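You operate a simulated robot arm through the tools that you are given. There is no shell and no other tool. Be economical: measure what you need, move in short steps, check, and stop when the job is done.

The job below is to be done with a simulated two-armed robot. You get a single attempt, and the scene is never put back.

Task
Pick up the green jar with one hand, pass it to the other hand and put it on the top of the wooden grid. Set down upright: green jar.

It is judged by the outcome, as a careful person would: the job done as asked, and still so three seconds after it is handed in. It fails if anything else is knocked over, pushed out of place, dropped, spilled or broken.

Robot
Two 7-joint arms with two-finger parallel grippers on one trunk, on a base that drives. Base frame: it is fixed to the floor where the robot stands at the start and does not move with it; the origin is under the middle of the robot, x ahead of it, y to its left, z up. Lengths are in m, angles in degrees, forces in N, time in s.
The left shoulder is at the start at [0.05, 0.161, 1.098], the right one opposite. With the tool pointing down near the work surface each hand reaches from about 0.1 to 0.66 m from the robot's upright axis, wherever it stands, measured 20 degrees to its own side. Places, roughly: top of the wooden grid [5.1, 1.7, 0.8]. Payload 3.43 kg a hand.
The TCP of each hand is the grasp point between the finger pads, 0.03 m short of the fingertips. In the tool frame z runs along the fingers and y along their closing line. The gripper opens to 0.094 m. The fingers are 0.028 m wide and 0.01 m thick; the gripper's body (0.05 by 0.096 m) begins 0.055 m behind the TCP.
Orientation is that of the tool frame in the base frame, as a unit quaternion [w, x, y, z]. With the fingers straight down and closing along the base's y, the tool's x points along the base's -x, its y along +y and its z along -z.

Tools
- The arms move only by the tool servo_tool. It takes "left_commands", "right_commands" or both (then of equal length, played together; a hand with none holds still); each is a list of rows, each a list of 6 numbers: the shift along the base's x, y, z in units of 50 mm (1.0 is 50 mm), then the turn, a rotation vector about the base's x, y, z in units of 4 degrees (1.0 is 4 degrees). In form: [[dx, dy, dz, ax, ay, az], ...]. A call has 1 to 8 rows; each row shifts and turns the commanded pose from where the row before left it. "left_claw" and "right_claw" are, for a hand that has rows, the closure, from 0 (fully open) to 1 (shut), set as the call begins (left out, the last holds). A call with a number of a shift or a turn outside -1 to 1 is refused whole. Rows are played at 5 a second. More than 0.05 m and 8.6 degrees between two rows, or a gripper value outside its range, and nothing of the call is played. Where a pose cannot be reached the arm comes as near as it can. A force on the tool above 40 N (or 10 N above the force at the start of the call, whichever is more), or a blocked arm, ends the call early, and 0.2 s more pass. The fingers move at their own pace (about 0.045 m/s each) and stop on an object; they squeeze with about 28 N. The grip force told is the motor's: it shows also when the fingers shut on nothing. Time passes only in rows, and 0.2 s behind the last, so rows that do not move let the fingers close. It gives the time, the measured TCP pose, the force on the tool (base axes), the opening and the grip force at its end, in the units of the frame above (readings bear some noise), with the torque about the TCP (base axes, N m) and any sound that the robot's microphone picked up.
- Cameras (640 x 400 px; columns grow to the right, rows downward): "scene" is now at [0.1236, -0.0281, 1.2245]; the picture's right is [-0.33, -0.94, 0.00], its down [-0.52, 0.18, -0.84] and it looks along [0.79, -0.28, -0.55] (base axes); focal length 282 px, centre (320, 200). "left" rides on the left gripper at [0.076, -0.014, -0.102] in its tool frame; the picture's right is [0.18, 0.98, 0.00], its down [-0.75, 0.14, -0.64] and it looks along [-0.63, 0.12, 0.77] (tool axes); focal length 243 px, centre (320, 200). "right" rides on the right gripper at [0.076, 0.014, -0.102] in its tool frame; the picture's right is [-0.18, 0.98, 0.00], its down [-0.75, -0.14, -0.64] and it looks along [-0.63, -0.12, 0.77] (tool axes); focal length 243 px, centre (320, 200). There is no depth. A picture from a camera that has moved, and an enlarged one, comes with that camera's place and axes in the base frame and with its lens.
- grab_frame(camera): a new picture of that camera. No time passes.
- lift_body(by): slides the trunk up (or, below 0, down) by that many m; the arms and the scene camera ride with it, the base frame stays. It gives what a move gives, with no picture.
- steer(legs): drives the robot by 1 to 6 legs, each [ahead, left, turn to the left] in m, m and degrees, along the robot's own axes; the way and the turn of a leg run together, so that a leg with both is an arc; at most 1.5 m and 180 degrees a leg. The arms and the cameras ride along, it lands a little off, and it stops where it bumps. It gives what a move gives.
- aim_head(pan, tilt): turns the head with the scene camera to pan (to the left, within 80 degrees either way) and tilt (down, from -29 to 69), counted from straight ahead of the robot. It gives what a move gives.
- close_up(camera, box): a new picture of the part [left, top, right, bottom] of that camera's present view, enlarged. No time passes.
- job_done(): hands the job in; it is judged then, once.

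Go step by step. Nothing tells you exact positions but the pictures and the camera data: compare them with the known pose of the tool, close in by small moves and look again before you grip or let go. The budget is 120 turns and 108 pictures, counting those below and the enlarged ones. Unless the task says otherwise, let go and move clear before handing in, and close with one line.

The tools are called after ">>>" as a command line: name --argument value ..., lists and objects as JSON in quotes. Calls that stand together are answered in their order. servo_tool: Moves the arms, as the interface text tells. Its arguments: {"type":"object","properties":{"left_commands":{"type":"array"},"left_claw":{"type":"number"},"right_commands":{"type":"array"},"right_claw":{"type":"number"}},"required":[]} The other tools are called the same way: lift_body (by) slides the trunk up or down; steer (legs) drives the base; aim_head (pan, tilt) turns the head that bears the scene camera; grab_frame (camera) takes a picture; close_up (camera, box) takes an enlarged picture of a part of a camera's view; job_done () hands the job in.

At the start:

```text
time_s: 0.0
left_tool_pos: [0.4709, 0.0535, 1.0391]
left_orientation: [-0.001, -0.001, 1.0, -0.001]
left_contact_force: [-0.6, -0.1, -1.1]
left_ft_torque: [0.04, 0.03, 0.0]
left_width: 0.094
left_grip_force: 0.0
right_tool_pos: [0.3547, -0.3609, 0.9768]
right_orientation: [0.0, 0.0, 1.0, 0.0]
right_contact_force: [-1.0, -0.5, -0.9]
right_ft_torque: [-0.03, 0.0, -0.04]
right_width: 0.0942
right_grip_force: 0.1
trunk travel left (down, up): [-0.125, 0.142]
robot x, y, heading: [0.0011, -0.0053, 0.2]
head pan, tilt: [-19.4, 33.4]
```

scene: 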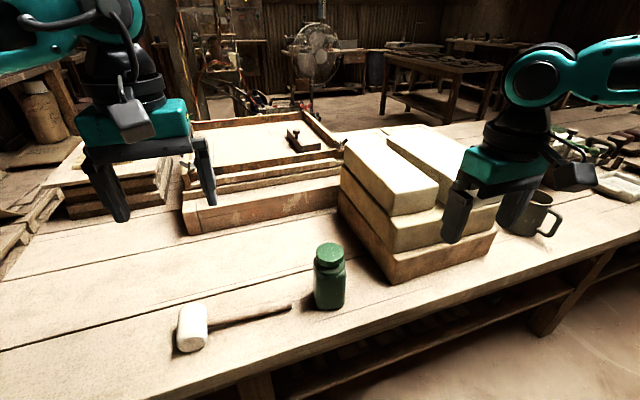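
right: 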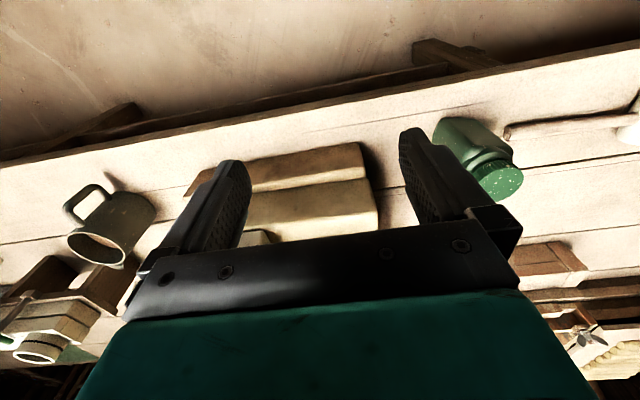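
left: 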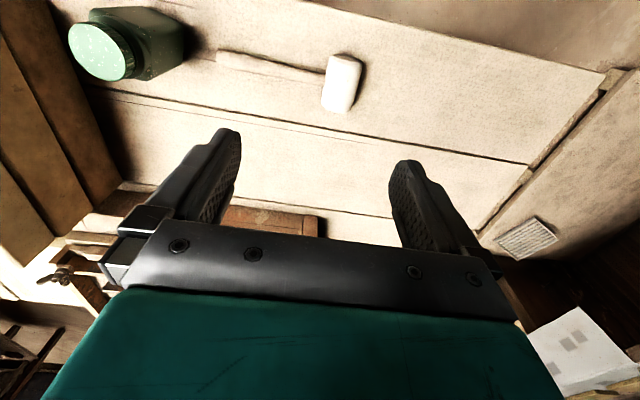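

The green jar stands on the bench near (0.47, -0.17), about 0.13 m tall. I'll look closer at it and towards the distant wooden grid.

>>> close_up --camera "scene" --box '[240, 200, 420, 330]'

>>> aim_head --pan 18 --tilt 5

>>> grab_frame --camera "scene"

```text
3.08 times, centred on (330, 265) of scene
camera zoom: at [0.1236, -0.0281, 1.2245], right [-0.33, -0.94, 0.0], down [-0.52, 0.18, -0.84], along [0.79, -0.28, -0.55], focal length 868 px, centre (289, 0)
```

zoom: 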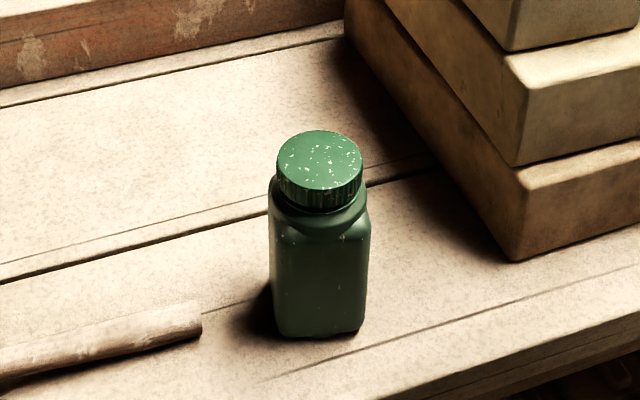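

```text
time_s: 1.0
left_tool_pos: [0.4712, 0.0548, 1.0407]
left_orientation: [0.0, 0.0, 1.0, 0.0]
left_contact_force: [0.5, 0.2, -0.1]
left_ft_torque: [-0.03, 0.02, -0.02]
left_width: 0.0938
left_grip_force: 0.0
right_tool_pos: [0.3546, -0.3617, 0.9776]
right_orientation: [0.001, 0.0, 1.0, 0.0]
right_contact_force: [-0.1, -0.3, -1.0]
right_ft_torque: [0.01, -0.01, -0.02]
right_width: 0.0939
right_grip_force: 0.0
trunk travel left (down, up): [-0.125, 0.142]
robot x, y, heading: [-0.0001, -0.003, -0.1]
head pan, tilt: [18.0, 5.0]
```

```text
103 pictures are left
camera scene: at [0.1272, 0.0298, 1.2701], right [0.31, -0.95, 0.0], down [-0.08, -0.03, -1.0], along [0.95, 0.31, -0.09], focal length 282 px, centre (320, 200)
```

scene: 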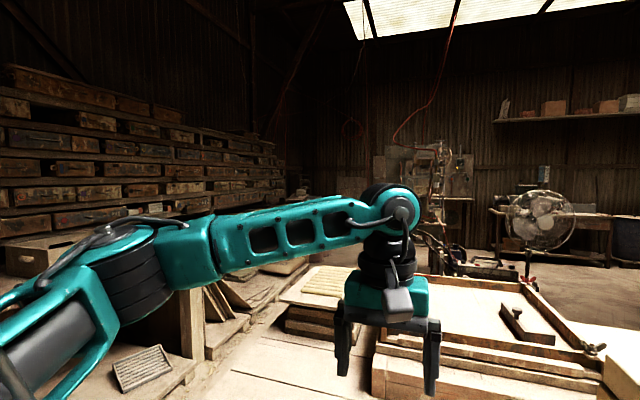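

The grid lies in the far part of the room, hidden behind the arm. First the jar: I'll move the left hand aside and bring the right hand over the jar while yawing it, with the head aimed at the jar.

>>> servo_tool --right_commands '[[0.3, 0.45, 0.2, 0, 0, 1], [0.3, 0.45, 0.2, 0, 0, 1], [0.3, 0.45, 0.2, 0, 0, 1], [0.3, 0.45, 0.2, 0, 0, 1], [0.3, 0.45, 0.2, 0, 0, 1], [0.3, 0.45, 0.2, 0, 0, 1], [0.3, 0.45, 0.2, 0, 0, 1], [0.3, 0.45, 0.2, 0, 0, 1]]' --left_commands '[[0, 0.6, 0, 0, 0, 0], [0, 0.6, 0, 0, 0, 0], [0, 0.6, 0, 0, 0, 0], [0, 0.6, 0, 0, 0, 0], [0, 0.6, 0, 0, 0, 0], [0, 0.6, 0, 0, 0, 0], [0, 0.6, 0, 0, 0, 0], [0, 0.6, 0, 0, 0, 0]]'

>>> aim_head --pan -19 --tilt 45

>>> grab_frame --camera "scene"

>>> grab_frame --camera "right"

```text
time_s: 2.8
left_tool_pos: [0.4691, 0.2933, 1.0354]
left_orientation: [-0.001, 0.0, 1.0, 0.0]
left_contact_force: [0.4, -1.4, -0.3]
left_ft_torque: [0.03, 0.01, 0.02]
left_width: 0.0941
left_grip_force: 0.0
right_tool_pos: [0.4742, -0.1808, 1.0575]
right_orientation: [-0.001, -0.277, 0.961, 0.0]
right_contact_force: [0.4, -0.3, 0.4]
right_ft_torque: [0.03, -0.01, 0.02]
right_width: 0.0939
right_grip_force: 0.0
trunk travel left (down, up): [-0.125, 0.142]
robot x, y, heading: [-0.0025, -0.0026, -0.2]
head pan, tilt: [18.0, 5.0]
```

```text
time_s: 3.9
left_tool_pos: [0.4686, 0.2933, 1.0371]
left_orientation: [0.0, 0.0, 1.0, 0.0]
left_contact_force: [-0.4, 0.8, 0.1]
left_ft_torque: [0.01, -0.01, 0.02]
left_width: 0.0938
left_grip_force: 0.0
right_tool_pos: [0.4724, -0.1813, 1.0584]
right_orientation: [0.0, -0.276, 0.961, -0.001]
right_contact_force: [-0.7, 0.1, -0.1]
right_ft_torque: [0.01, -0.01, 0.01]
right_width: 0.094
right_grip_force: 0.1
trunk travel left (down, up): [-0.125, 0.142]
robot x, y, heading: [-0.0006, -0.0018, 0.1]
head pan, tilt: [-19.0, 45.0]
```

```text
102 pictures are left
camera scene: at [0.1167, -0.0249, 1.2072], right [-0.32, -0.95, 0.0], down [-0.67, 0.23, -0.71], along [0.67, -0.23, -0.71], focal length 282 px, centre (320, 200)
```

scene: 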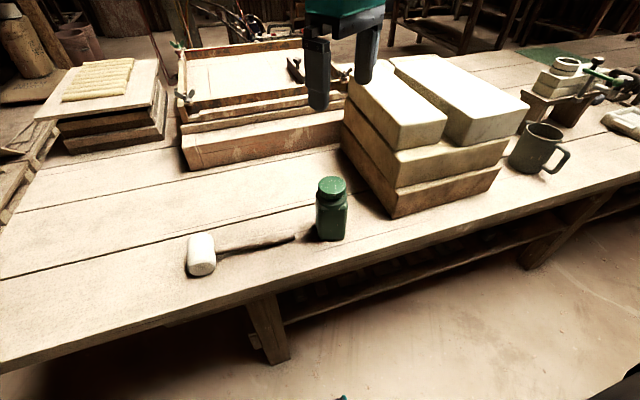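

```text
101 pictures are left
camera right: at [0.4018, -0.2093, 1.1621], right [-0.36, 0.93, 0.0], down [0.71, 0.28, 0.64], along [0.6, 0.23, -0.77], focal length 243 px, centre (320, 200)
```

right: 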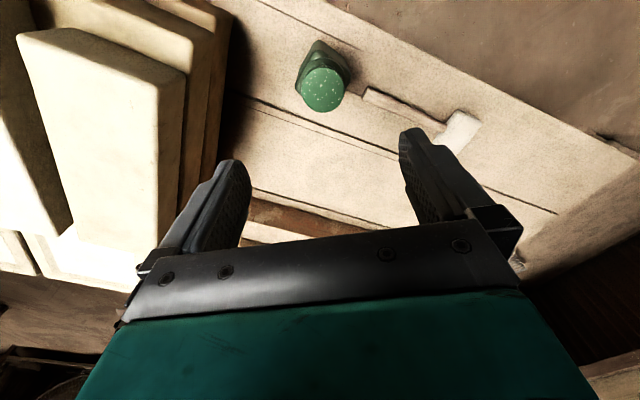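

The jar's lid centre triangulates to (0.482, -0.174, 0.853). I'll zoom in to read the yaw of the square body.

>>> close_up --camera "right" --box '[270, 25, 382, 125]'

>>> close_up --camera "scene" --box '[281, 165, 381, 250]'

```text
4.00 times, centred on (326, 75) of right
camera zoom: at [0.4018, -0.2093, 1.1621], right [-0.36, 0.93, 0.0], down [0.71, 0.28, 0.64], along [0.6, 0.23, -0.77], focal length 970 px, centre (296, 700)
```

zoom: 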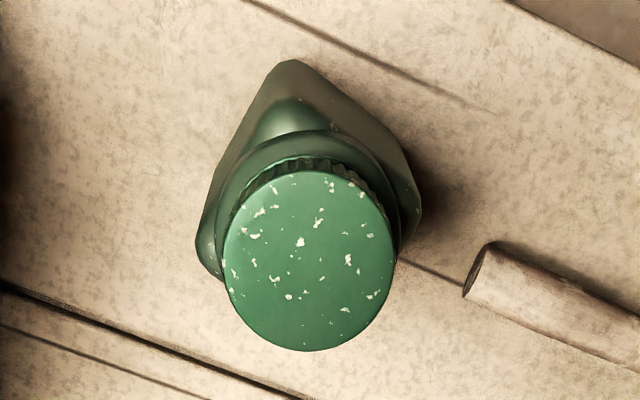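

```text
4.71 times, centred on (331, 208) of scene
camera zoom: at [0.1167, -0.0249, 1.2072], right [-0.32, -0.95, 0.0], down [-0.67, 0.23, -0.71], along [0.67, -0.23, -0.71], focal length 1327 px, centre (268, 165)
```

zoom: 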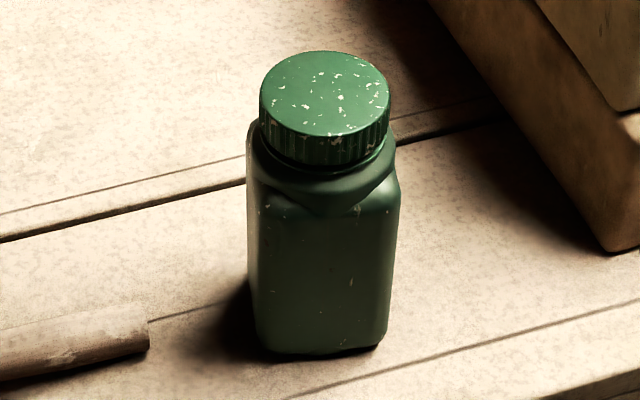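

The jar is yawed by about -14°, and the stack of beams is clear of it (y < -0.32). I'll turn the right hand so it closes along the jar's long side (+44°) and lower it to z≈0.93.

>>> servo_tool --right_commands '[[0.02, 0.01, 0, 0, 0, 1], [0.02, 0.01, 0, 0, 0, 1], [0.02, 0.01, 0, 0, 0, 1], [0.02, 0.01, 0, 0, 0, 1], [0.02, 0.01, 0, 0, 0, 1], [0.02, 0.01, 0, 0, 0, 1], [0.02, 0.02, 0, 0, 0, 1], [0.02, 0.02, 0, 0, 0, 1]]'

>>> servo_tool --right_commands '[[0.01, 0, -0.5, 0, 0, 1], [0.01, 0, -0.5, 0, 0, 1], [0, 0, -0.5, 0, 0, 1], [0, 0, -0.5, 0, 0, 0], [0, 0, -0.5, 0, 0, 0]]'

>>> grab_frame --camera "scene"

>>> grab_frame --camera "right"

```text
time_s: 5.7
left_tool_pos: [0.4682, 0.2934, 1.0364]
left_orientation: [0.0, -0.001, 1.0, -0.001]
left_contact_force: [-0.5, -0.3, 0.3]
left_ft_torque: [0.01, 0.02, -0.03]
left_width: 0.0941
left_grip_force: 0.2
right_tool_pos: [0.4834, -0.1754, 1.0581]
right_orientation: [0.001, -0.531, 0.848, 0.0]
right_contact_force: [0.4, 0.1, 0.5]
right_ft_torque: [0.02, 0.04, 0.02]
right_width: 0.0942
right_grip_force: 0.1
trunk travel left (down, up): [-0.125, 0.142]
robot x, y, heading: [0.0001, -0.0019, 0.3]
head pan, tilt: [-19.0, 45.0]
```

```text
time_s: 6.9
left_tool_pos: [0.4697, 0.2931, 1.038]
left_orientation: [0.0, 0.0, 1.0, 0.0]
left_contact_force: [-0.3, -0.2, -0.8]
left_ft_torque: [-0.01, 0.01, -0.02]
left_width: 0.0937
left_grip_force: 0.2
right_tool_pos: [0.4827, -0.1766, 0.9319]
right_orientation: [0.0, -0.615, 0.789, -0.001]
right_contact_force: [0.0, -0.3, -0.6]
right_ft_torque: [0.01, 0.02, 0.0]
right_width: 0.0942
right_grip_force: 0.1
trunk travel left (down, up): [-0.125, 0.142]
robot x, y, heading: [-0.0001, 0.0018, 0.1]
head pan, tilt: [-19.0, 45.0]
```

```text
98 pictures are left
camera scene: at [0.1168, -0.0251, 1.2072], right [-0.33, -0.95, 0.0], down [-0.67, 0.23, -0.71], along [0.67, -0.23, -0.71], focal length 282 px, centre (320, 200)
```

scene: 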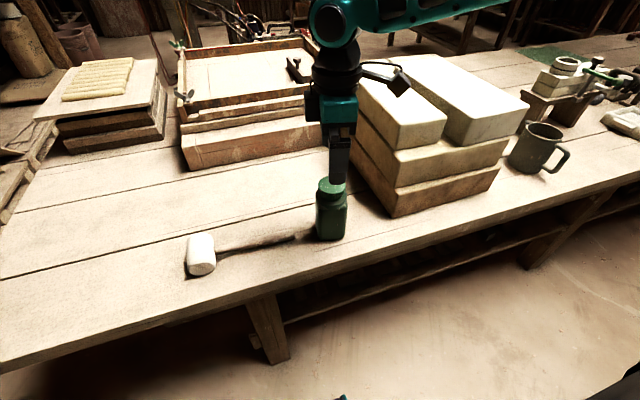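

```text
97 pictures are left
camera right: at [0.4516, -0.2464, 1.0362], right [-0.91, 0.42, 0.0], down [0.32, 0.7, 0.64], along [0.27, 0.58, -0.77], focal length 243 px, centre (320, 200)
```

right: 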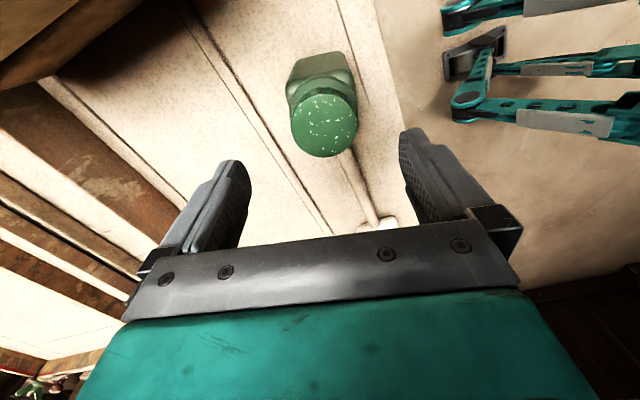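

The right hand is centred over the jar and aligned with its faces to within about 2°. I'll lower it to z≈0.815 and close.

>>> servo_tool --right_commands '[[0, 0.01, -0.4, 0, 0, 0], [0, 0.01, -0.4, 0, 0, 0], [0, 0.01, -0.4, 0, 0, 0], [0, 0.01, -0.4, 0, 0, 0], [0, 0, -0.4, 0, 0, 0], [0, 0, -0.34, 0, 0, 0]]'

>>> grab_frame --camera "scene"

>>> grab_frame --camera "right"

```text
time_s: 8.3
left_tool_pos: [0.469, 0.2935, 1.0373]
left_orientation: [0.0, 0.0, 1.0, 0.0]
left_contact_force: [0.2, 0.1, -0.1]
left_ft_torque: [0.01, -0.01, 0.0]
left_width: 0.094
left_grip_force: 0.1
right_tool_pos: [0.4605, -0.1976, 0.8352]
right_orientation: [0.002, -0.616, 0.788, 0.0]
right_contact_force: [-0.8, 0.1, 0.1]
right_ft_torque: [0.03, 0.01, 0.01]
right_width: 0.0939
right_grip_force: 0.0
right hand out of reach, approached as far as the arm can: row 2, 3, 4, 5, 6
trunk travel left (down, up): [-0.125, 0.142]
robot x, y, heading: [0.0013, 0.0001, -0.2]
head pan, tilt: [-19.0, 45.0]
```

```text
96 pictures are left
camera scene: at [0.1167, -0.025, 1.2072], right [-0.33, -0.95, 0.0], down [-0.67, 0.23, -0.71], along [0.67, -0.23, -0.71], focal length 282 px, centre (320, 200)
```

scene: 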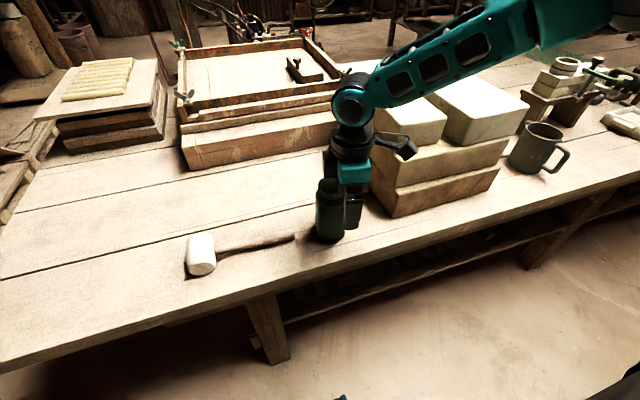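

```text
95 pictures are left
camera right: at [0.4283, -0.2682, 0.9387], right [-0.91, 0.42, 0.0], down [0.32, 0.7, 0.64], along [0.27, 0.59, -0.76], focal length 243 px, centre (320, 200)
```

right: 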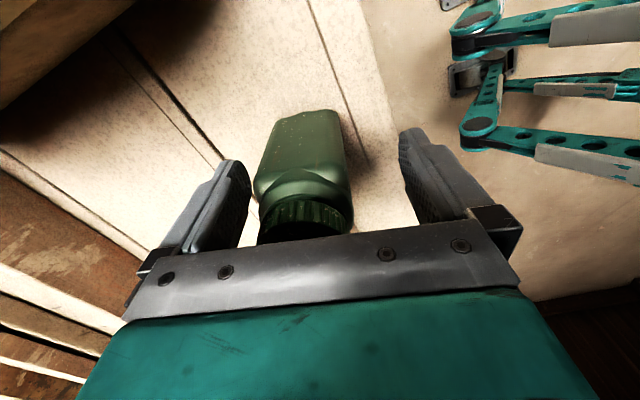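

The right arm ran out of reach at that height. I'll back up the same way, then lower the trunk so that the arm has reach to spare.

>>> servo_tool --right_commands '[[0, 0, 0.5, 0, 0, 0], [0, 0, 0.5, 0, 0, 0], [0, 0, 0.5, 0, 0, 0], [0, 0, 0.5, 0, 0, 0], [0, 0, 0.5, 0, 0, 0]]'

>>> grab_frame --camera "right"

```text
time_s: 9.5
left_tool_pos: [0.4694, 0.2929, 1.0376]
left_orientation: [0.001, -0.001, 1.0, 0.0]
left_contact_force: [0.3, -0.4, -0.9]
left_ft_torque: [0.01, 0.04, -0.03]
left_width: 0.0941
left_grip_force: 0.0
right_tool_pos: [0.4607, -0.1983, 0.9589]
right_orientation: [0.001, -0.617, 0.787, 0.0]
right_contact_force: [-0.1, -0.1, -1.2]
right_ft_torque: [0.01, -0.01, 0.01]
right_width: 0.0943
right_grip_force: 0.1
trunk travel left (down, up): [-0.125, 0.142]
robot x, y, heading: [0.0024, -0.0039, 0.2]
head pan, tilt: [-19.0, 45.0]
```

```text
94 pictures are left
camera right: at [0.4294, -0.2675, 1.0641], right [-0.91, 0.42, 0.0], down [0.32, 0.7, 0.64], along [0.27, 0.58, -0.77], focal length 243 px, centre (320, 200)
```

right: 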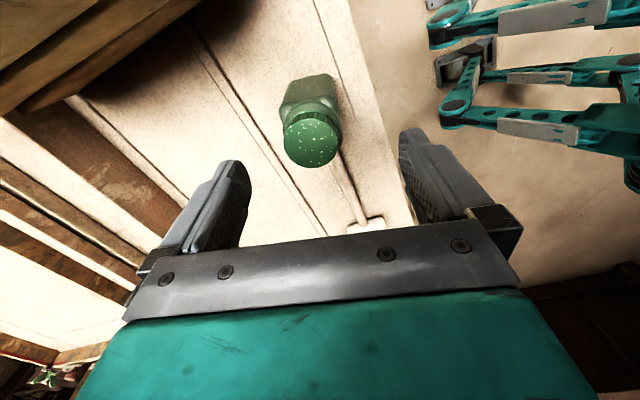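

The jar hasn't moved. I'll re-centre above it, then lower the trunk by 0.10.

>>> servo_tool --right_commands '[[0.22, 0.22, 0, 0, 0, 0], [0.22, 0.22, 0, 0, 0, 0]]'

>>> lift_body --by -0.06

>>> grab_frame --camera "right"

>>> grab_frame --camera "left"

```text
time_s: 10.1
left_tool_pos: [0.4688, 0.2923, 1.0379]
left_orientation: [-0.001, -0.002, 1.0, -0.001]
left_contact_force: [-0.8, -0.2, -0.2]
left_ft_torque: [0.02, 0.02, 0.02]
left_width: 0.0939
left_grip_force: 0.1
right_tool_pos: [0.4831, -0.1764, 0.9605]
right_orientation: [0.0, -0.615, 0.788, 0.0]
right_contact_force: [-0.4, -0.2, 0.5]
right_ft_torque: [-0.02, -0.02, 0.02]
right_width: 0.0939
right_grip_force: 0.2
trunk travel left (down, up): [-0.125, 0.142]
robot x, y, heading: [-0.0003, -0.0009, -0.1]
head pan, tilt: [-19.0, 45.0]
```

```text
time_s: 11.1
left_tool_pos: [0.4689, 0.2929, 0.9767]
left_orientation: [-0.001, -0.001, 1.0, 0.0]
left_contact_force: [-1.4, 0.0, 0.5]
left_ft_torque: [0.02, -0.04, -0.02]
left_width: 0.094
left_grip_force: 0.1
right_tool_pos: [0.483, -0.1763, 0.9007]
right_orientation: [-0.001, -0.615, 0.788, 0.0]
right_contact_force: [0.3, 0.8, -0.4]
right_ft_torque: [0.0, 0.0, 0.0]
right_width: 0.094
right_grip_force: 0.1
trunk travel left (down, up): [-0.065, 0.202]
robot x, y, heading: [-0.0002, -0.0004, -0.0]
head pan, tilt: [-19.0, 45.0]
```

```text
93 pictures are left
camera right: at [0.451, -0.2461, 1.004], right [-0.91, 0.42, 0.0], down [0.32, 0.7, 0.64], along [0.27, 0.58, -0.77], focal length 243 px, centre (320, 200)
```

right: 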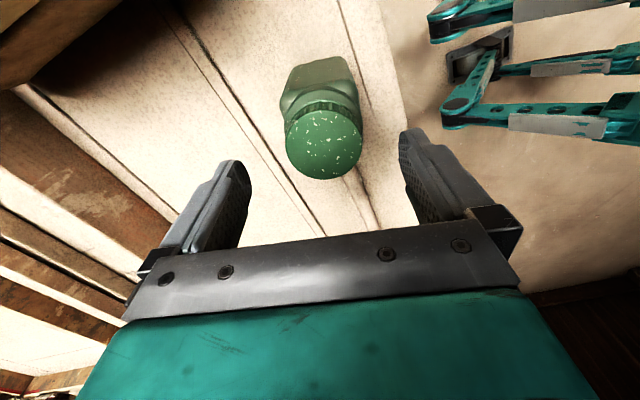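

```text
92 pictures are left
camera left: at [0.392, 0.2789, 1.0795], right [-0.19, 0.98, 0.0], down [0.75, 0.14, 0.64], along [0.63, 0.12, -0.77], focal length 243 px, centre (320, 200)
```

left: 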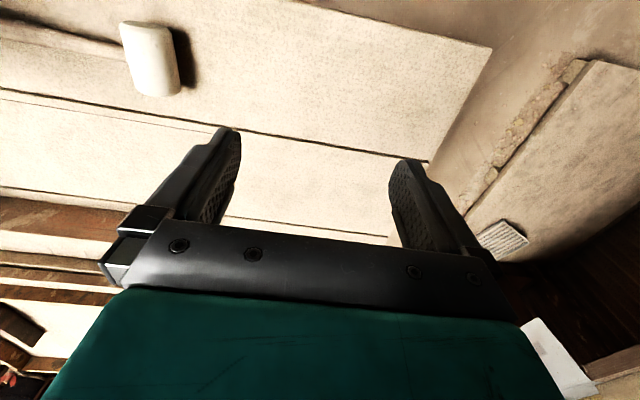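

It's well centred. I'll lower the trunk another 0.05, then the hand by 0.035 more.

>>> lift_body --by -0.05

>>> servo_tool --right_commands '[[0, 0, -0.35, 0, 0, 0], [0, 0, -0.35, 0, 0, 0]]'

>>> grab_frame --camera "right"

>>> grab_frame --camera "scene"

```text
time_s: 12.0
left_tool_pos: [0.4693, 0.2928, 0.9274]
left_orientation: [0.0, -0.001, 1.0, 0.0]
left_contact_force: [0.1, 0.1, -0.2]
left_ft_torque: [-0.02, 0.01, 0.02]
left_width: 0.0942
left_grip_force: 0.0
right_tool_pos: [0.4819, -0.1765, 0.8509]
right_orientation: [0.0, -0.616, 0.788, 0.0]
right_contact_force: [-0.3, -0.4, -0.3]
right_ft_torque: [0.0, 0.03, -0.01]
right_width: 0.0939
right_grip_force: 0.0
trunk travel left (down, up): [-0.015, 0.252]
robot x, y, heading: [-0.0006, -0.0021, -0.1]
head pan, tilt: [-19.0, 45.0]
```

```text
time_s: 12.6
left_tool_pos: [0.4689, 0.2925, 0.9265]
left_orientation: [0.001, -0.001, 1.0, 0.0]
left_contact_force: [0.6, 0.5, 1.2]
left_ft_torque: [-0.02, 0.01, 0.04]
left_width: 0.0941
left_grip_force: 0.0
right_tool_pos: [0.4818, -0.1755, 0.8157]
right_orientation: [0.0, -0.616, 0.788, 0.0]
right_contact_force: [0.0, 0.8, -0.1]
right_ft_torque: [0.0, -0.04, -0.03]
right_width: 0.0941
right_grip_force: 0.0
trunk travel left (down, up): [-0.015, 0.252]
robot x, y, heading: [0.0043, -0.001, -0.1]
head pan, tilt: [-19.0, 45.0]
```

```text
91 pictures are left
camera right: at [0.4505, -0.2456, 0.919], right [-0.91, 0.42, 0.0], down [0.32, 0.7, 0.64], along [0.27, 0.58, -0.77], focal length 243 px, centre (320, 200)
```

right: 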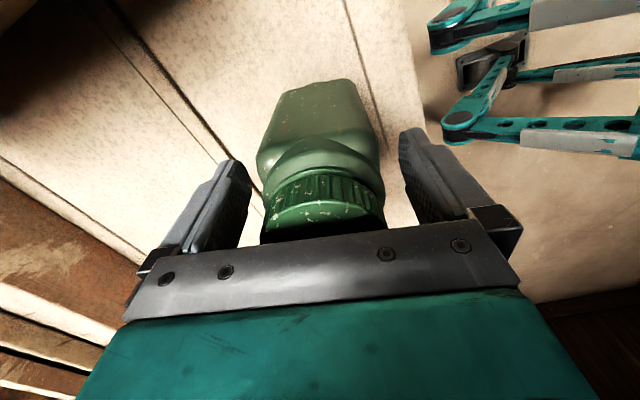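

```text
90 pictures are left
camera scene: at [0.1167, -0.025, 1.0972], right [-0.33, -0.95, 0.0], down [-0.67, 0.23, -0.71], along [0.67, -0.23, -0.71], focal length 282 px, centre (320, 200)
```

scene: 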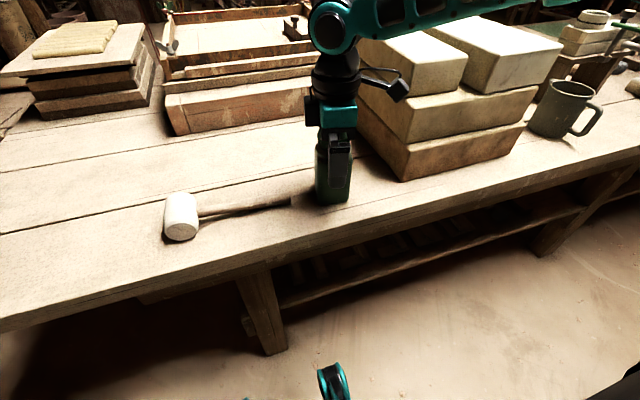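

The jar sits between the fingers, so I'll close the right hand.

>>> servo_tool --right_commands '[[0, 0, 0, 0, 0, 0], [0, 0, 0, 0, 0, 0], [0, 0, 0, 0, 0, 0], [0, 0, 0, 0, 0, 0], [0, 0, 0, 0, 0, 0]]' --right_claw 1

>>> close_up --camera "scene" --box '[270, 70, 400, 220]'

>>> grab_frame --camera "right"

```text
time_s: 13.8
left_tool_pos: [0.4686, 0.2926, 0.927]
left_orientation: [0.001, -0.001, 1.0, 0.0]
left_contact_force: [-0.1, 0.0, 0.5]
left_ft_torque: [-0.02, -0.01, 0.0]
left_width: 0.094
left_grip_force: 0.0
right_tool_pos: [0.4815, -0.1757, 0.815]
right_orientation: [0.001, -0.615, 0.788, 0.0]
right_contact_force: [-1.9, 1.7, -0.4]
right_ft_torque: [0.06, 0.02, 0.02]
right_width: 0.0647
right_grip_force: 27.3
trunk travel left (down, up): [-0.015, 0.252]
robot x, y, heading: [-0.0003, 0.0013, 0.1]
head pan, tilt: [-19.0, 45.0]
```

```text
2.67 times, centred on (335, 145) of scene
camera zoom: at [0.1167, -0.0249, 1.0972], right [-0.33, -0.95, 0.0], down [-0.67, 0.23, -0.71], along [0.67, -0.23, -0.71], focal length 752 px, centre (280, 347)
```

zoom: 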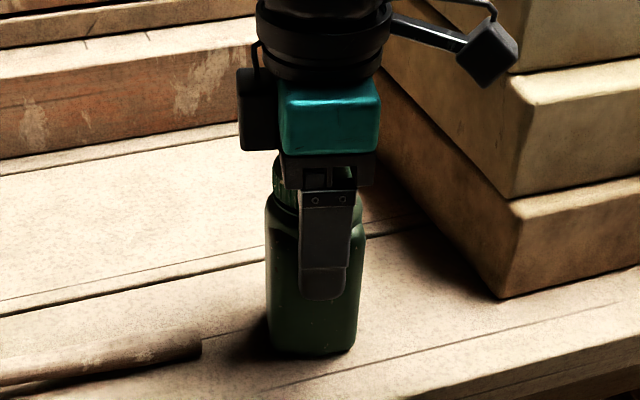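

```text
88 pictures are left
camera right: at [0.4505, -0.2455, 0.9191], right [-0.91, 0.42, 0.0], down [0.32, 0.7, 0.64], along [0.27, 0.58, -0.77], focal length 243 px, centre (320, 200)
```

right: 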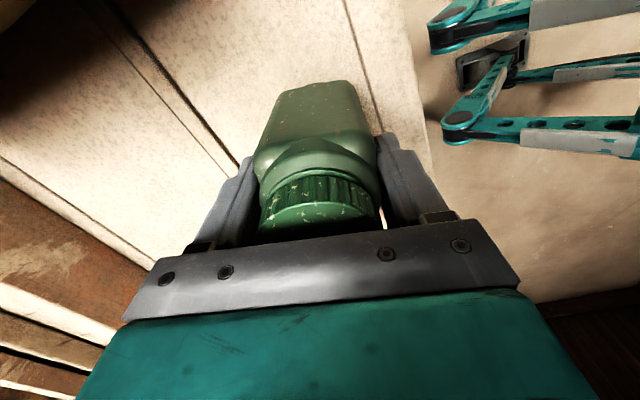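

The right hand grips the jar at 0.065 m width with 27 N. I'll lift a little with the arm, then raise the trunk.

>>> servo_tool --right_commands '[[0, 0, 0.3, 0, 0, 0], [0, 0, 0.4, 0, 0, 0], [0, 0, 0.4, 0, 0, 0]]'

>>> lift_body --by 0.15

>>> grab_frame --camera "scene"

```text
time_s: 14.6
left_tool_pos: [0.468, 0.2933, 0.9266]
left_orientation: [0.0, -0.001, 1.0, 0.0]
left_contact_force: [0.1, -1.0, -0.1]
left_ft_torque: [-0.03, 0.02, 0.01]
left_width: 0.0938
left_grip_force: 0.0
right_tool_pos: [0.483, -0.1769, 0.8695]
right_orientation: [0.0, -0.615, 0.788, 0.0]
right_contact_force: [0.2, -0.2, -3.9]
right_ft_torque: [-0.01, 0.0, 0.02]
right_width: 0.0647
right_grip_force: 28.3
trunk travel left (down, up): [-0.015, 0.252]
robot x, y, heading: [0.0003, 0.0009, -0.0]
head pan, tilt: [-19.0, 45.0]
```

```text
time_s: 16.4
left_tool_pos: [0.4688, 0.2939, 1.0765]
left_orientation: [-0.001, -0.001, 1.0, 0.0]
left_contact_force: [0.0, 0.0, -0.1]
left_ft_torque: [-0.04, -0.02, -0.03]
left_width: 0.0938
left_grip_force: 0.1
right_tool_pos: [0.4828, -0.1761, 1.0208]
right_orientation: [-0.001, -0.616, 0.788, 0.0]
right_contact_force: [0.0, 0.1, -3.6]
right_ft_torque: [-0.02, 0.02, 0.02]
right_width: 0.0647
right_grip_force: 28.1
trunk travel left (down, up): [-0.165, 0.102]
robot x, y, heading: [-0.0002, -0.0015, -0.3]
head pan, tilt: [-19.0, 45.0]
```

```text
87 pictures are left
camera scene: at [0.1172, -0.0251, 1.247], right [-0.33, -0.95, 0.0], down [-0.67, 0.23, -0.71], along [0.67, -0.23, -0.71], focal length 282 px, centre (320, 200)
```

scene: 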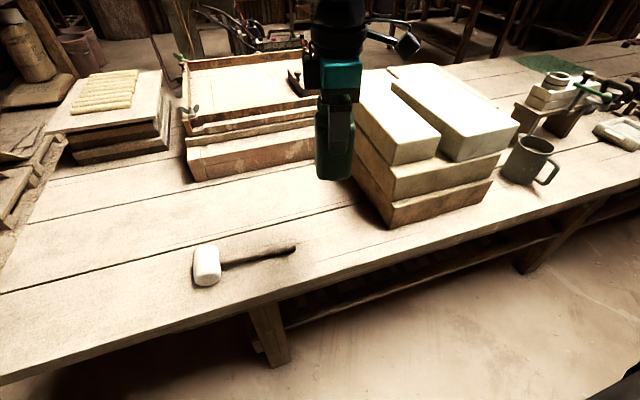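

The jar is lifted cleanly. Next the right hand brings it to the middle and squares it up, while the left hand turns to point right (-y) with its fingers closing along x.

>>> servo_tool --left_commands '[[-0.1, 0, 0, -0.763, 0.763, 0.995], [-0.1, 0, 0, -0.763, 0.763, 0.995], [-0.1, 0, 0, -0.763, 0.763, 0.995], [-0.1, 0, 0, -0.763, 0.763, 0.995], [-0.1, 0, 0, -0.763, 0.763, 0.995], [-0.1, 0, 0, -0.763, 0.763, 0.995], [-0.1, 0, 0, -0.763, 0.763, 0.995], [-0.1, 0, 0, -0.763, 0.763, 0.995]]' --right_commands '[[-0.15, 0.3, 0, 0, 0, 0.5], [-0.15, 0.3, 0, 0, 0, 0.5], [-0.15, 0.3, 0, 0, 0, 0.5], [-0.15, 0.3, 0, 0, 0, 0.5], [-0.15, 0.3, 0, 0, 0, 0.5], [-0.15, 0.3, 0, 0, 0, 0.5], [-0.15, 0.3, 0, 0, 0, 0.5], [-0.15, 0.3, 0, 0, 0, 0.5]]'

>>> servo_tool --left_commands '[[0, 0, 0, -0.763, 0.763, 0.995], [0, 0, 0, -0.763, 0.763, 0.995], [0, 0, 0, -0.763, 0.763, 0.995], [0, 0, 0, -0.763, 0.763, 0.995], [0, 0, 0, -0.763, 0.763, 0.995], [0, 0, 0, -0.763, 0.763, 0.995], [0, 0, 0, -0.763, 0.763, 0.995], [0, 0, 0, -0.763, 0.763, 0.995]]'

>>> servo_tool --left_commands '[[0, 0, 0, -0.763, 0.763, 0.995], [0, 0, 0, -0.763, 0.763, 0.995], [0, 0, 0, -0.763, 0.763, 0.995]]'

>>> aim_head --pan 0 --tilt 35

>>> grab_frame --camera "scene"

>>> grab_frame --camera "left"

```text
time_s: 18.2
left_tool_pos: [0.4284, 0.2938, 1.0771]
left_orientation: [-0.208, -0.273, 0.916, -0.209]
left_contact_force: [0.2, 0.4, -0.4]
left_ft_torque: [0.01, 0.01, 0.01]
left_width: 0.094
left_grip_force: 0.1
right_tool_pos: [0.3999, -0.1023, 1.0263]
right_orientation: [-0.001, 0.719, -0.695, -0.001]
right_contact_force: [0.4, 0.9, -3.1]
right_ft_torque: [-0.02, -0.02, 0.0]
right_width: 0.0651
right_grip_force: 28.3
right hand out of reach, approached as far as the arm can: row 4, 5, 6, 7, 8
trunk travel left (down, up): [-0.165, 0.102]
robot x, y, heading: [-0.0017, -0.0004, 0.0]
head pan, tilt: [-19.0, 45.0]
```

```text
time_s: 20.0
left_tool_pos: [0.4282, 0.293, 1.0768]
left_orientation: [-0.381, -0.497, 0.681, -0.38]
left_contact_force: [-0.2, -0.1, -0.7]
left_ft_torque: [0.02, -0.01, 0.0]
left_width: 0.094
left_grip_force: 0.1
right_tool_pos: [0.4008, -0.1019, 1.026]
right_orientation: [-0.001, 0.719, -0.695, -0.001]
right_contact_force: [-0.5, 0.2, -3.2]
right_ft_torque: [0.03, -0.01, 0.0]
right_width: 0.0649
right_grip_force: 27.5
trunk travel left (down, up): [-0.165, 0.102]
robot x, y, heading: [0.0044, -0.0032, -0.2]
head pan, tilt: [-19.0, 45.0]
```

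```text
time_s: 20.8
left_tool_pos: [0.429, 0.2943, 1.0772]
left_orientation: [0.429, 0.562, -0.561, 0.43]
left_contact_force: [0.6, 0.1, 0.2]
left_ft_torque: [-0.03, -0.01, 0.02]
left_width: 0.094
left_grip_force: 0.0
right_tool_pos: [0.3999, -0.1017, 1.0275]
right_orientation: [-0.001, 0.719, -0.694, -0.001]
right_contact_force: [-0.3, 1.2, -3.5]
right_ft_torque: [-0.02, -0.03, -0.01]
right_width: 0.0651
right_grip_force: 28.2
trunk travel left (down, up): [-0.165, 0.102]
robot x, y, heading: [-0.0008, 0.0019, -0.0]
head pan, tilt: [-19.0, 45.0]
```

```text
time_s: 21.6
left_tool_pos: [0.4299, 0.2941, 1.0778]
left_orientation: [-0.429, -0.562, 0.562, -0.43]
left_contact_force: [-0.7, 0.4, -0.6]
left_ft_torque: [-0.02, -0.02, -0.02]
left_width: 0.094
left_grip_force: 0.0
right_tool_pos: [0.4014, -0.1027, 1.026]
right_orientation: [-0.001, 0.72, -0.694, -0.001]
right_contact_force: [0.7, -0.8, -3.5]
right_ft_torque: [0.01, 0.01, -0.01]
right_width: 0.065
right_grip_force: 27.8
trunk travel left (down, up): [-0.165, 0.102]
robot x, y, heading: [-0.0003, -0.0003, -0.1]
head pan, tilt: [0.0, 35.0]
```

```text
86 pictures are left
camera scene: at [0.1281, 0.0013, 1.2619], right [0.0, -1.0, 0.0], down [-0.57, 0.0, -0.82], along [0.82, 0.0, -0.57], focal length 282 px, centre (320, 200)
```

scene: 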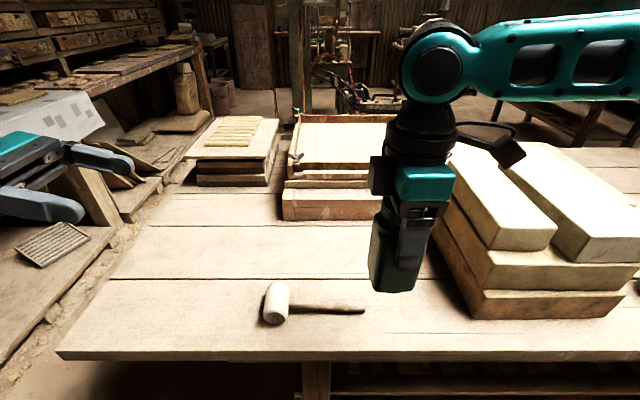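

```text
85 pictures are left
camera left: at [0.4429, 0.3726, 1.1771], right [-0.98, -0.05, 0.18], down [-0.14, 0.82, -0.56], along [-0.12, -0.57, -0.81], focal length 243 px, centre (320, 200)
```

left: 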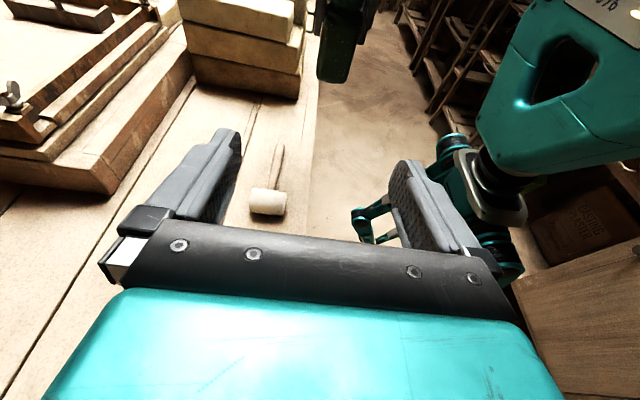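

The right hand reached its limit at (0.40, -0.10, 1.027) with the jar square, which is a good place to meet. I'll bring the left hand to jar mid-low height (z≈0.972) and stop short of it at y≈0.03.

>>> servo_tool --left_commands '[[-0.074, -0.65, -0.26, 0, 0, 0.06], [-0.074, -0.65, -0.26, 0, 0, 0.06], [-0.074, -0.65, -0.26, 0, 0, 0.06], [-0.074, -0.65, -0.26, 0, 0, 0.06], [-0.074, -0.65, -0.26, 0, 0, 0.06], [-0.074, -0.65, -0.26, 0, 0, 0.06], [-0.074, -0.65, -0.26, 0, 0, 0.06], [-0.074, -0.65, -0.26, 0, 0, 0.06]]' --left_claw 0

>>> grab_frame --camera "scene"

>>> grab_frame --camera "left"

```text
time_s: 23.4
left_tool_pos: [0.3995, 0.0319, 0.9726]
left_orientation: [0.422, 0.571, -0.552, 0.437]
left_contact_force: [0.2, 0.7, -0.1]
left_ft_torque: [0.02, -0.01, 0.01]
left_width: 0.0942
left_grip_force: 0.0
right_tool_pos: [0.402, -0.1035, 1.0264]
right_orientation: [-0.001, 0.72, -0.694, -0.001]
right_contact_force: [0.0, -0.5, -3.7]
right_ft_torque: [-0.02, -0.02, -0.03]
right_width: 0.0648
right_grip_force: 27.8
trunk travel left (down, up): [-0.165, 0.102]
robot x, y, heading: [0.0024, 0.001, -0.1]
head pan, tilt: [0.0, 35.0]
```

```text
84 pictures are left
camera scene: at [0.1282, 0.0012, 1.2619], right [0.0, -1.0, 0.0], down [-0.57, 0.0, -0.82], along [0.82, 0.0, -0.57], focal length 282 px, centre (320, 200)
```

scene: 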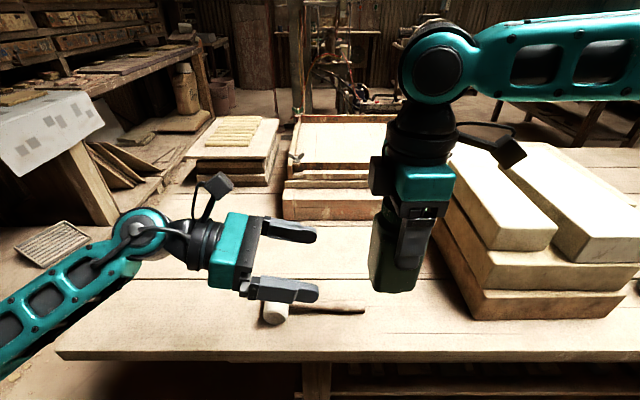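

```text
83 pictures are left
camera left: at [0.4102, 0.1118, 1.0722], right [-0.98, -0.08, 0.18], down [-0.17, 0.81, -0.56], along [-0.1, -0.58, -0.81], focal length 243 px, centre (320, 200)
```

left: 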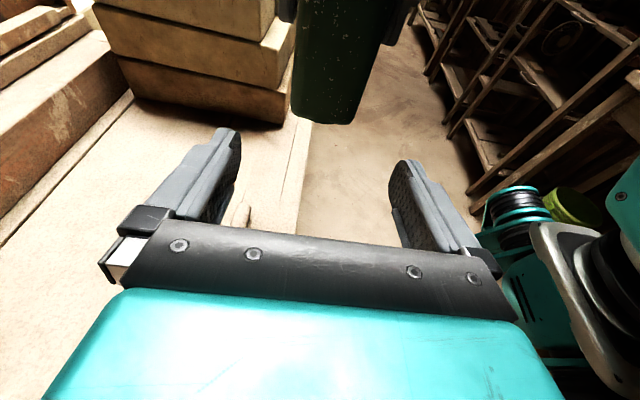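

The alignment looks right: the jar is centred between the open left fingers. I'll advance the left hand 0.124 m around it.

>>> servo_tool --left_commands '[[0, -0.5, 0, 0, 0, 0], [0, -0.5, 0, 0, 0, 0], [0, -0.5, 0, 0, 0, 0], [0, -0.5, 0, 0, 0, 0], [0, -0.48, 0, 0, 0, 0]]'

>>> grab_frame --camera "scene"

>>> grab_frame --camera "left"

```text
time_s: 24.6
left_tool_pos: [0.4016, -0.0913, 0.9737]
left_orientation: [0.422, 0.571, -0.553, 0.436]
left_contact_force: [-0.2, -0.8, 0.2]
left_ft_torque: [0.01, 0.0, 0.01]
left_width: 0.0941
left_grip_force: 0.0
right_tool_pos: [0.4011, -0.1026, 1.0264]
right_orientation: [0.0, 0.719, -0.695, -0.001]
right_contact_force: [0.0, 0.1, -4.0]
right_ft_torque: [-0.01, 0.0, 0.03]
right_width: 0.065
right_grip_force: 27.7
trunk travel left (down, up): [-0.165, 0.102]
robot x, y, heading: [0.0015, -0.0031, -0.0]
head pan, tilt: [0.0, 35.0]
```

```text
82 pictures are left
camera scene: at [0.1282, 0.0012, 1.2619], right [0.0, -1.0, 0.0], down [-0.57, 0.0, -0.82], along [0.82, 0.0, -0.57], focal length 282 px, centre (320, 200)
```

scene: 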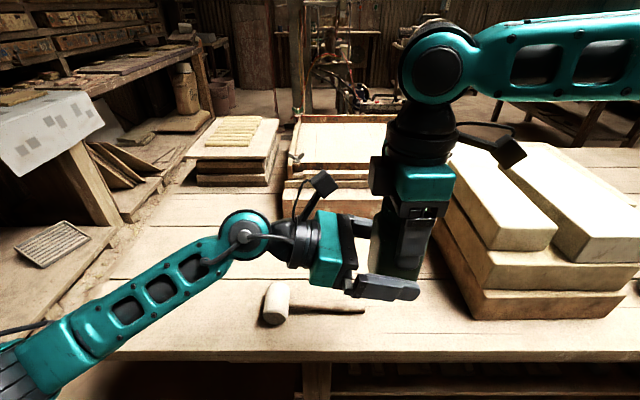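

```text
81 pictures are left
camera left: at [0.4122, -0.0121, 1.0734], right [-0.98, -0.08, 0.18], down [-0.17, 0.81, -0.56], along [-0.1, -0.58, -0.81], focal length 243 px, centre (320, 200)
```

left: 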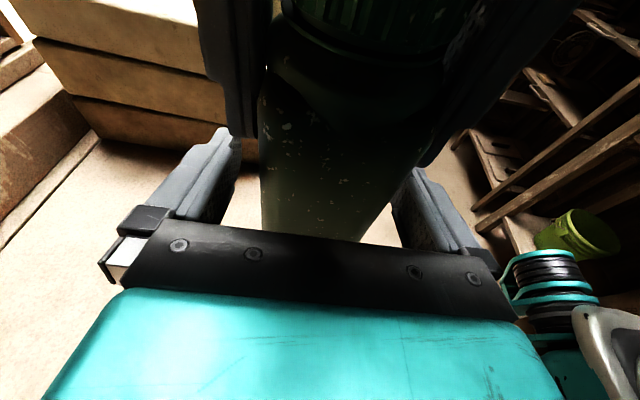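

The jar sits between the left fingers, just below the right fingertips. I'll drop the left hand 4 mm for clearance and close it.

>>> servo_tool --left_commands '[[-0.01, 0, -0.08, 0, 0, 0]]'

>>> servo_tool --left_commands '[[0, 0, 0, 0, 0, 0], [0, 0, 0, 0, 0, 0], [0, 0, 0, 0, 0, 0], [0, 0, 0, 0, 0, 0], [0, 0, 0, 0, 0, 0]]' --left_claw 1

>>> close_up --camera "scene" --box '[280, 140, 480, 310]'

>>> grab_frame --camera "left"

```text
time_s: 25.0
left_tool_pos: [0.3991, -0.0908, 0.969]
left_orientation: [0.422, 0.571, -0.553, 0.436]
left_contact_force: [0.2, -0.4, -0.3]
left_ft_torque: [0.01, -0.02, -0.03]
left_width: 0.094
left_grip_force: 0.1
right_tool_pos: [0.4012, -0.1012, 1.0261]
right_orientation: [-0.001, 0.719, -0.695, -0.001]
right_contact_force: [0.0, -0.4, -3.6]
right_ft_torque: [0.0, -0.01, -0.02]
right_width: 0.0648
right_grip_force: 27.5
trunk travel left (down, up): [-0.165, 0.102]
robot x, y, heading: [0.0022, 0.0008, 0.0]
head pan, tilt: [0.0, 35.0]
```

```text
time_s: 26.2
left_tool_pos: [0.3988, -0.0921, 0.9693]
left_orientation: [0.422, 0.571, -0.552, 0.437]
left_contact_force: [5.0, -1.9, 0.2]
left_ft_torque: [-0.02, 0.04, 0.08]
left_width: 0.0653
left_grip_force: 28.0
right_tool_pos: [0.4006, -0.1021, 1.0258]
right_orientation: [0.0, 0.72, -0.694, -0.002]
right_contact_force: [-5.7, 2.0, -2.7]
right_ft_torque: [0.17, 0.29, -0.05]
right_width: 0.0651
right_grip_force: 28.2
trunk travel left (down, up): [-0.165, 0.102]
robot x, y, heading: [-0.0025, 0.0002, 0.3]
head pan, tilt: [0.0, 35.0]
```

```text
2.35 times, centred on (380, 225) of scene
camera zoom: at [0.1281, 0.0014, 1.2619], right [0.0, -1.0, 0.0], down [-0.57, 0.0, -0.82], along [0.82, 0.0, -0.57], focal length 663 px, centre (179, 141)
```

zoom: 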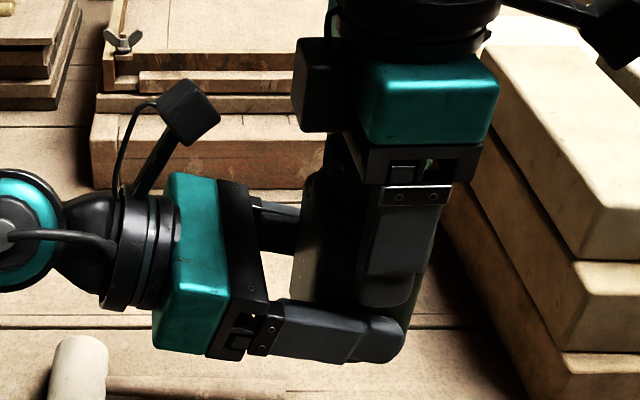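

```text
79 pictures are left
camera left: at [0.4109, -0.0113, 1.0694], right [-0.98, -0.08, 0.18], down [-0.17, 0.81, -0.56], along [-0.1, -0.58, -0.81], focal length 243 px, centre (320, 200)
```

left: 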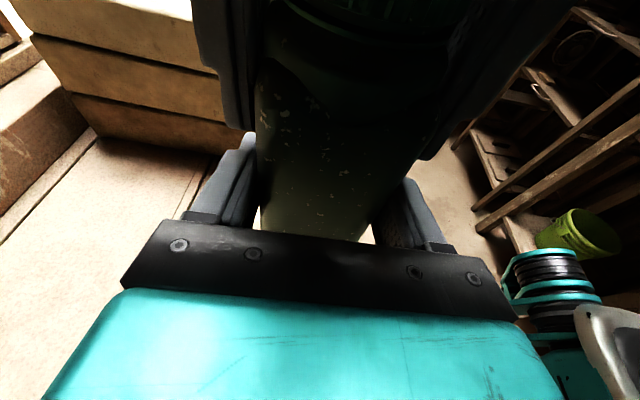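

Both hands now hold the jar firmly. I'll open the right hand and check that the left takes the load.

>>> servo_tool --right_commands '[[0, 0, 0, 0, 0, 0], [0, 0, 0, 0, 0, 0], [0, 0, 0, 0, 0, 0], [0, 0, 0, 0, 0, 0]]' --right_claw 0

>>> servo_tool --right_commands '[[0, 0, 0.4, 0, 0, 0], [0, 0, 0.4, 0, 0, 0]]'

>>> grab_frame --camera "scene"

```text
time_s: 27.2
left_tool_pos: [0.399, -0.0904, 0.9701]
left_orientation: [0.423, 0.571, -0.553, 0.435]
left_contact_force: [0.7, -0.3, -0.6]
left_ft_torque: [0.01, -0.02, 0.0]
left_width: 0.065
left_grip_force: 28.0
right_tool_pos: [0.4023, -0.101, 1.0257]
right_orientation: [-0.001, 0.719, -0.695, -0.001]
right_contact_force: [1.0, 0.2, 0.7]
right_ft_torque: [-0.02, -0.01, -0.01]
right_width: 0.0945
right_grip_force: 0.0
trunk travel left (down, up): [-0.165, 0.102]
robot x, y, heading: [-0.0043, -0.0015, 0.1]
head pan, tilt: [0.0, 35.0]
```

```text
time_s: 27.8
left_tool_pos: [0.3995, -0.0911, 0.9687]
left_orientation: [0.423, 0.57, -0.553, 0.436]
left_contact_force: [0.6, -0.9, -0.1]
left_ft_torque: [0.05, 0.02, -0.01]
left_width: 0.0647
left_grip_force: 28.4
right_tool_pos: [0.4003, -0.1014, 1.0652]
right_orientation: [0.0, 0.72, -0.694, -0.001]
right_contact_force: [0.0, -0.4, -0.6]
right_ft_torque: [-0.01, 0.04, -0.03]
right_width: 0.0943
right_grip_force: 0.1
trunk travel left (down, up): [-0.165, 0.102]
robot x, y, heading: [0.0007, 0.0016, 0.2]
head pan, tilt: [0.0, 35.0]
```

```text
78 pictures are left
camera scene: at [0.1281, 0.0014, 1.2619], right [0.0, -1.0, 0.0], down [-0.57, 0.0, -0.82], along [0.82, 0.0, -0.57], focal length 282 px, centre (320, 200)
```

scene: 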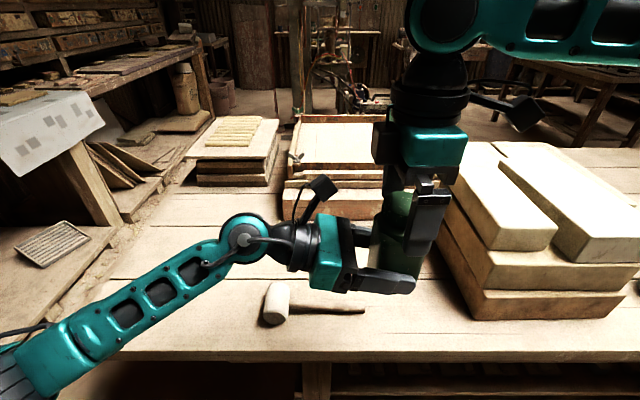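

The left hand holds the jar. I'll keep raising the right hand straight up, then look again.

>>> servo_tool --right_commands '[[0, 0, 0.5, 0, 0, 0], [0, 0, 0.5, 0, 0, 0], [0, 0, 0.5, 0, 0, 0], [0, -0.5, 0.3, 0, 0, 0], [0, -0.7, 0, 0, 0, 0], [0, -0.7, 0, 0, 0, 0], [0, -0.7, 0, 0, 0, 0], [0, -0.7, 0, 0, 0, 0]]'

>>> grab_frame --camera "scene"

>>> grab_frame --camera "left"

```text
time_s: 29.6
left_tool_pos: [0.399, -0.0916, 0.9697]
left_orientation: [0.422, 0.571, -0.553, 0.436]
left_contact_force: [0.2, 0.2, -1.2]
left_ft_torque: [0.03, 0.01, -0.01]
left_width: 0.0647
left_grip_force: 27.7
right_tool_pos: [0.4012, -0.279, 1.1458]
right_orientation: [0.0, 0.72, -0.693, -0.001]
right_contact_force: [0.8, 0.0, 1.0]
right_ft_torque: [-0.01, 0.03, -0.01]
right_width: 0.094
right_grip_force: 0.0
right hand out of reach, approached as far as the arm can: row 2, 3
trunk travel left (down, up): [-0.165, 0.102]
robot x, y, heading: [0.0033, -0.0003, 0.0]
head pan, tilt: [0.0, 35.0]
```

```text
77 pictures are left
camera scene: at [0.128, 0.0011, 1.262], right [0.0, -1.0, 0.0], down [-0.57, 0.0, -0.82], along [0.82, 0.0, -0.57], focal length 282 px, centre (320, 200)
```

scene: 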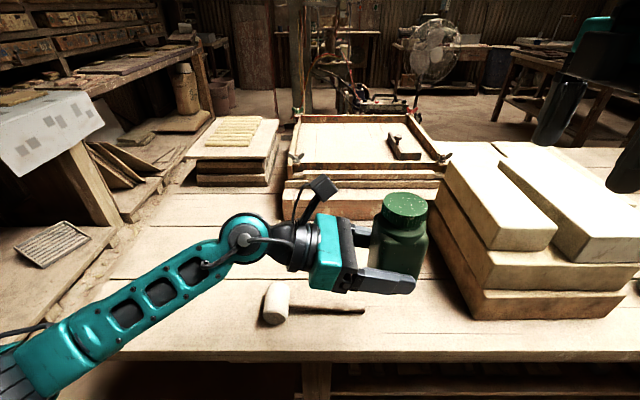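

```text
76 pictures are left
camera left: at [0.4104, -0.0118, 1.0694], right [-0.98, -0.08, 0.18], down [-0.17, 0.81, -0.56], along [-0.1, -0.58, -0.81], focal length 243 px, centre (320, 200)
```

left: 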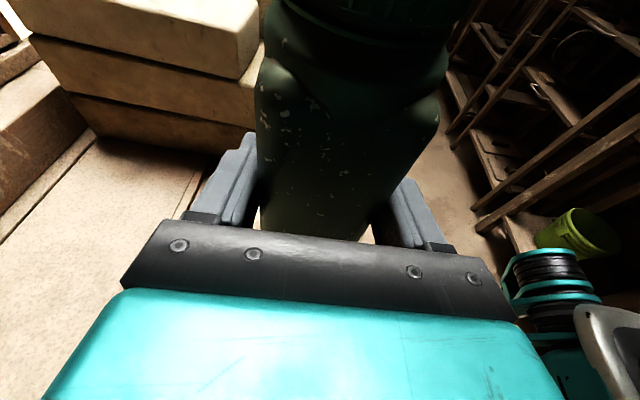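

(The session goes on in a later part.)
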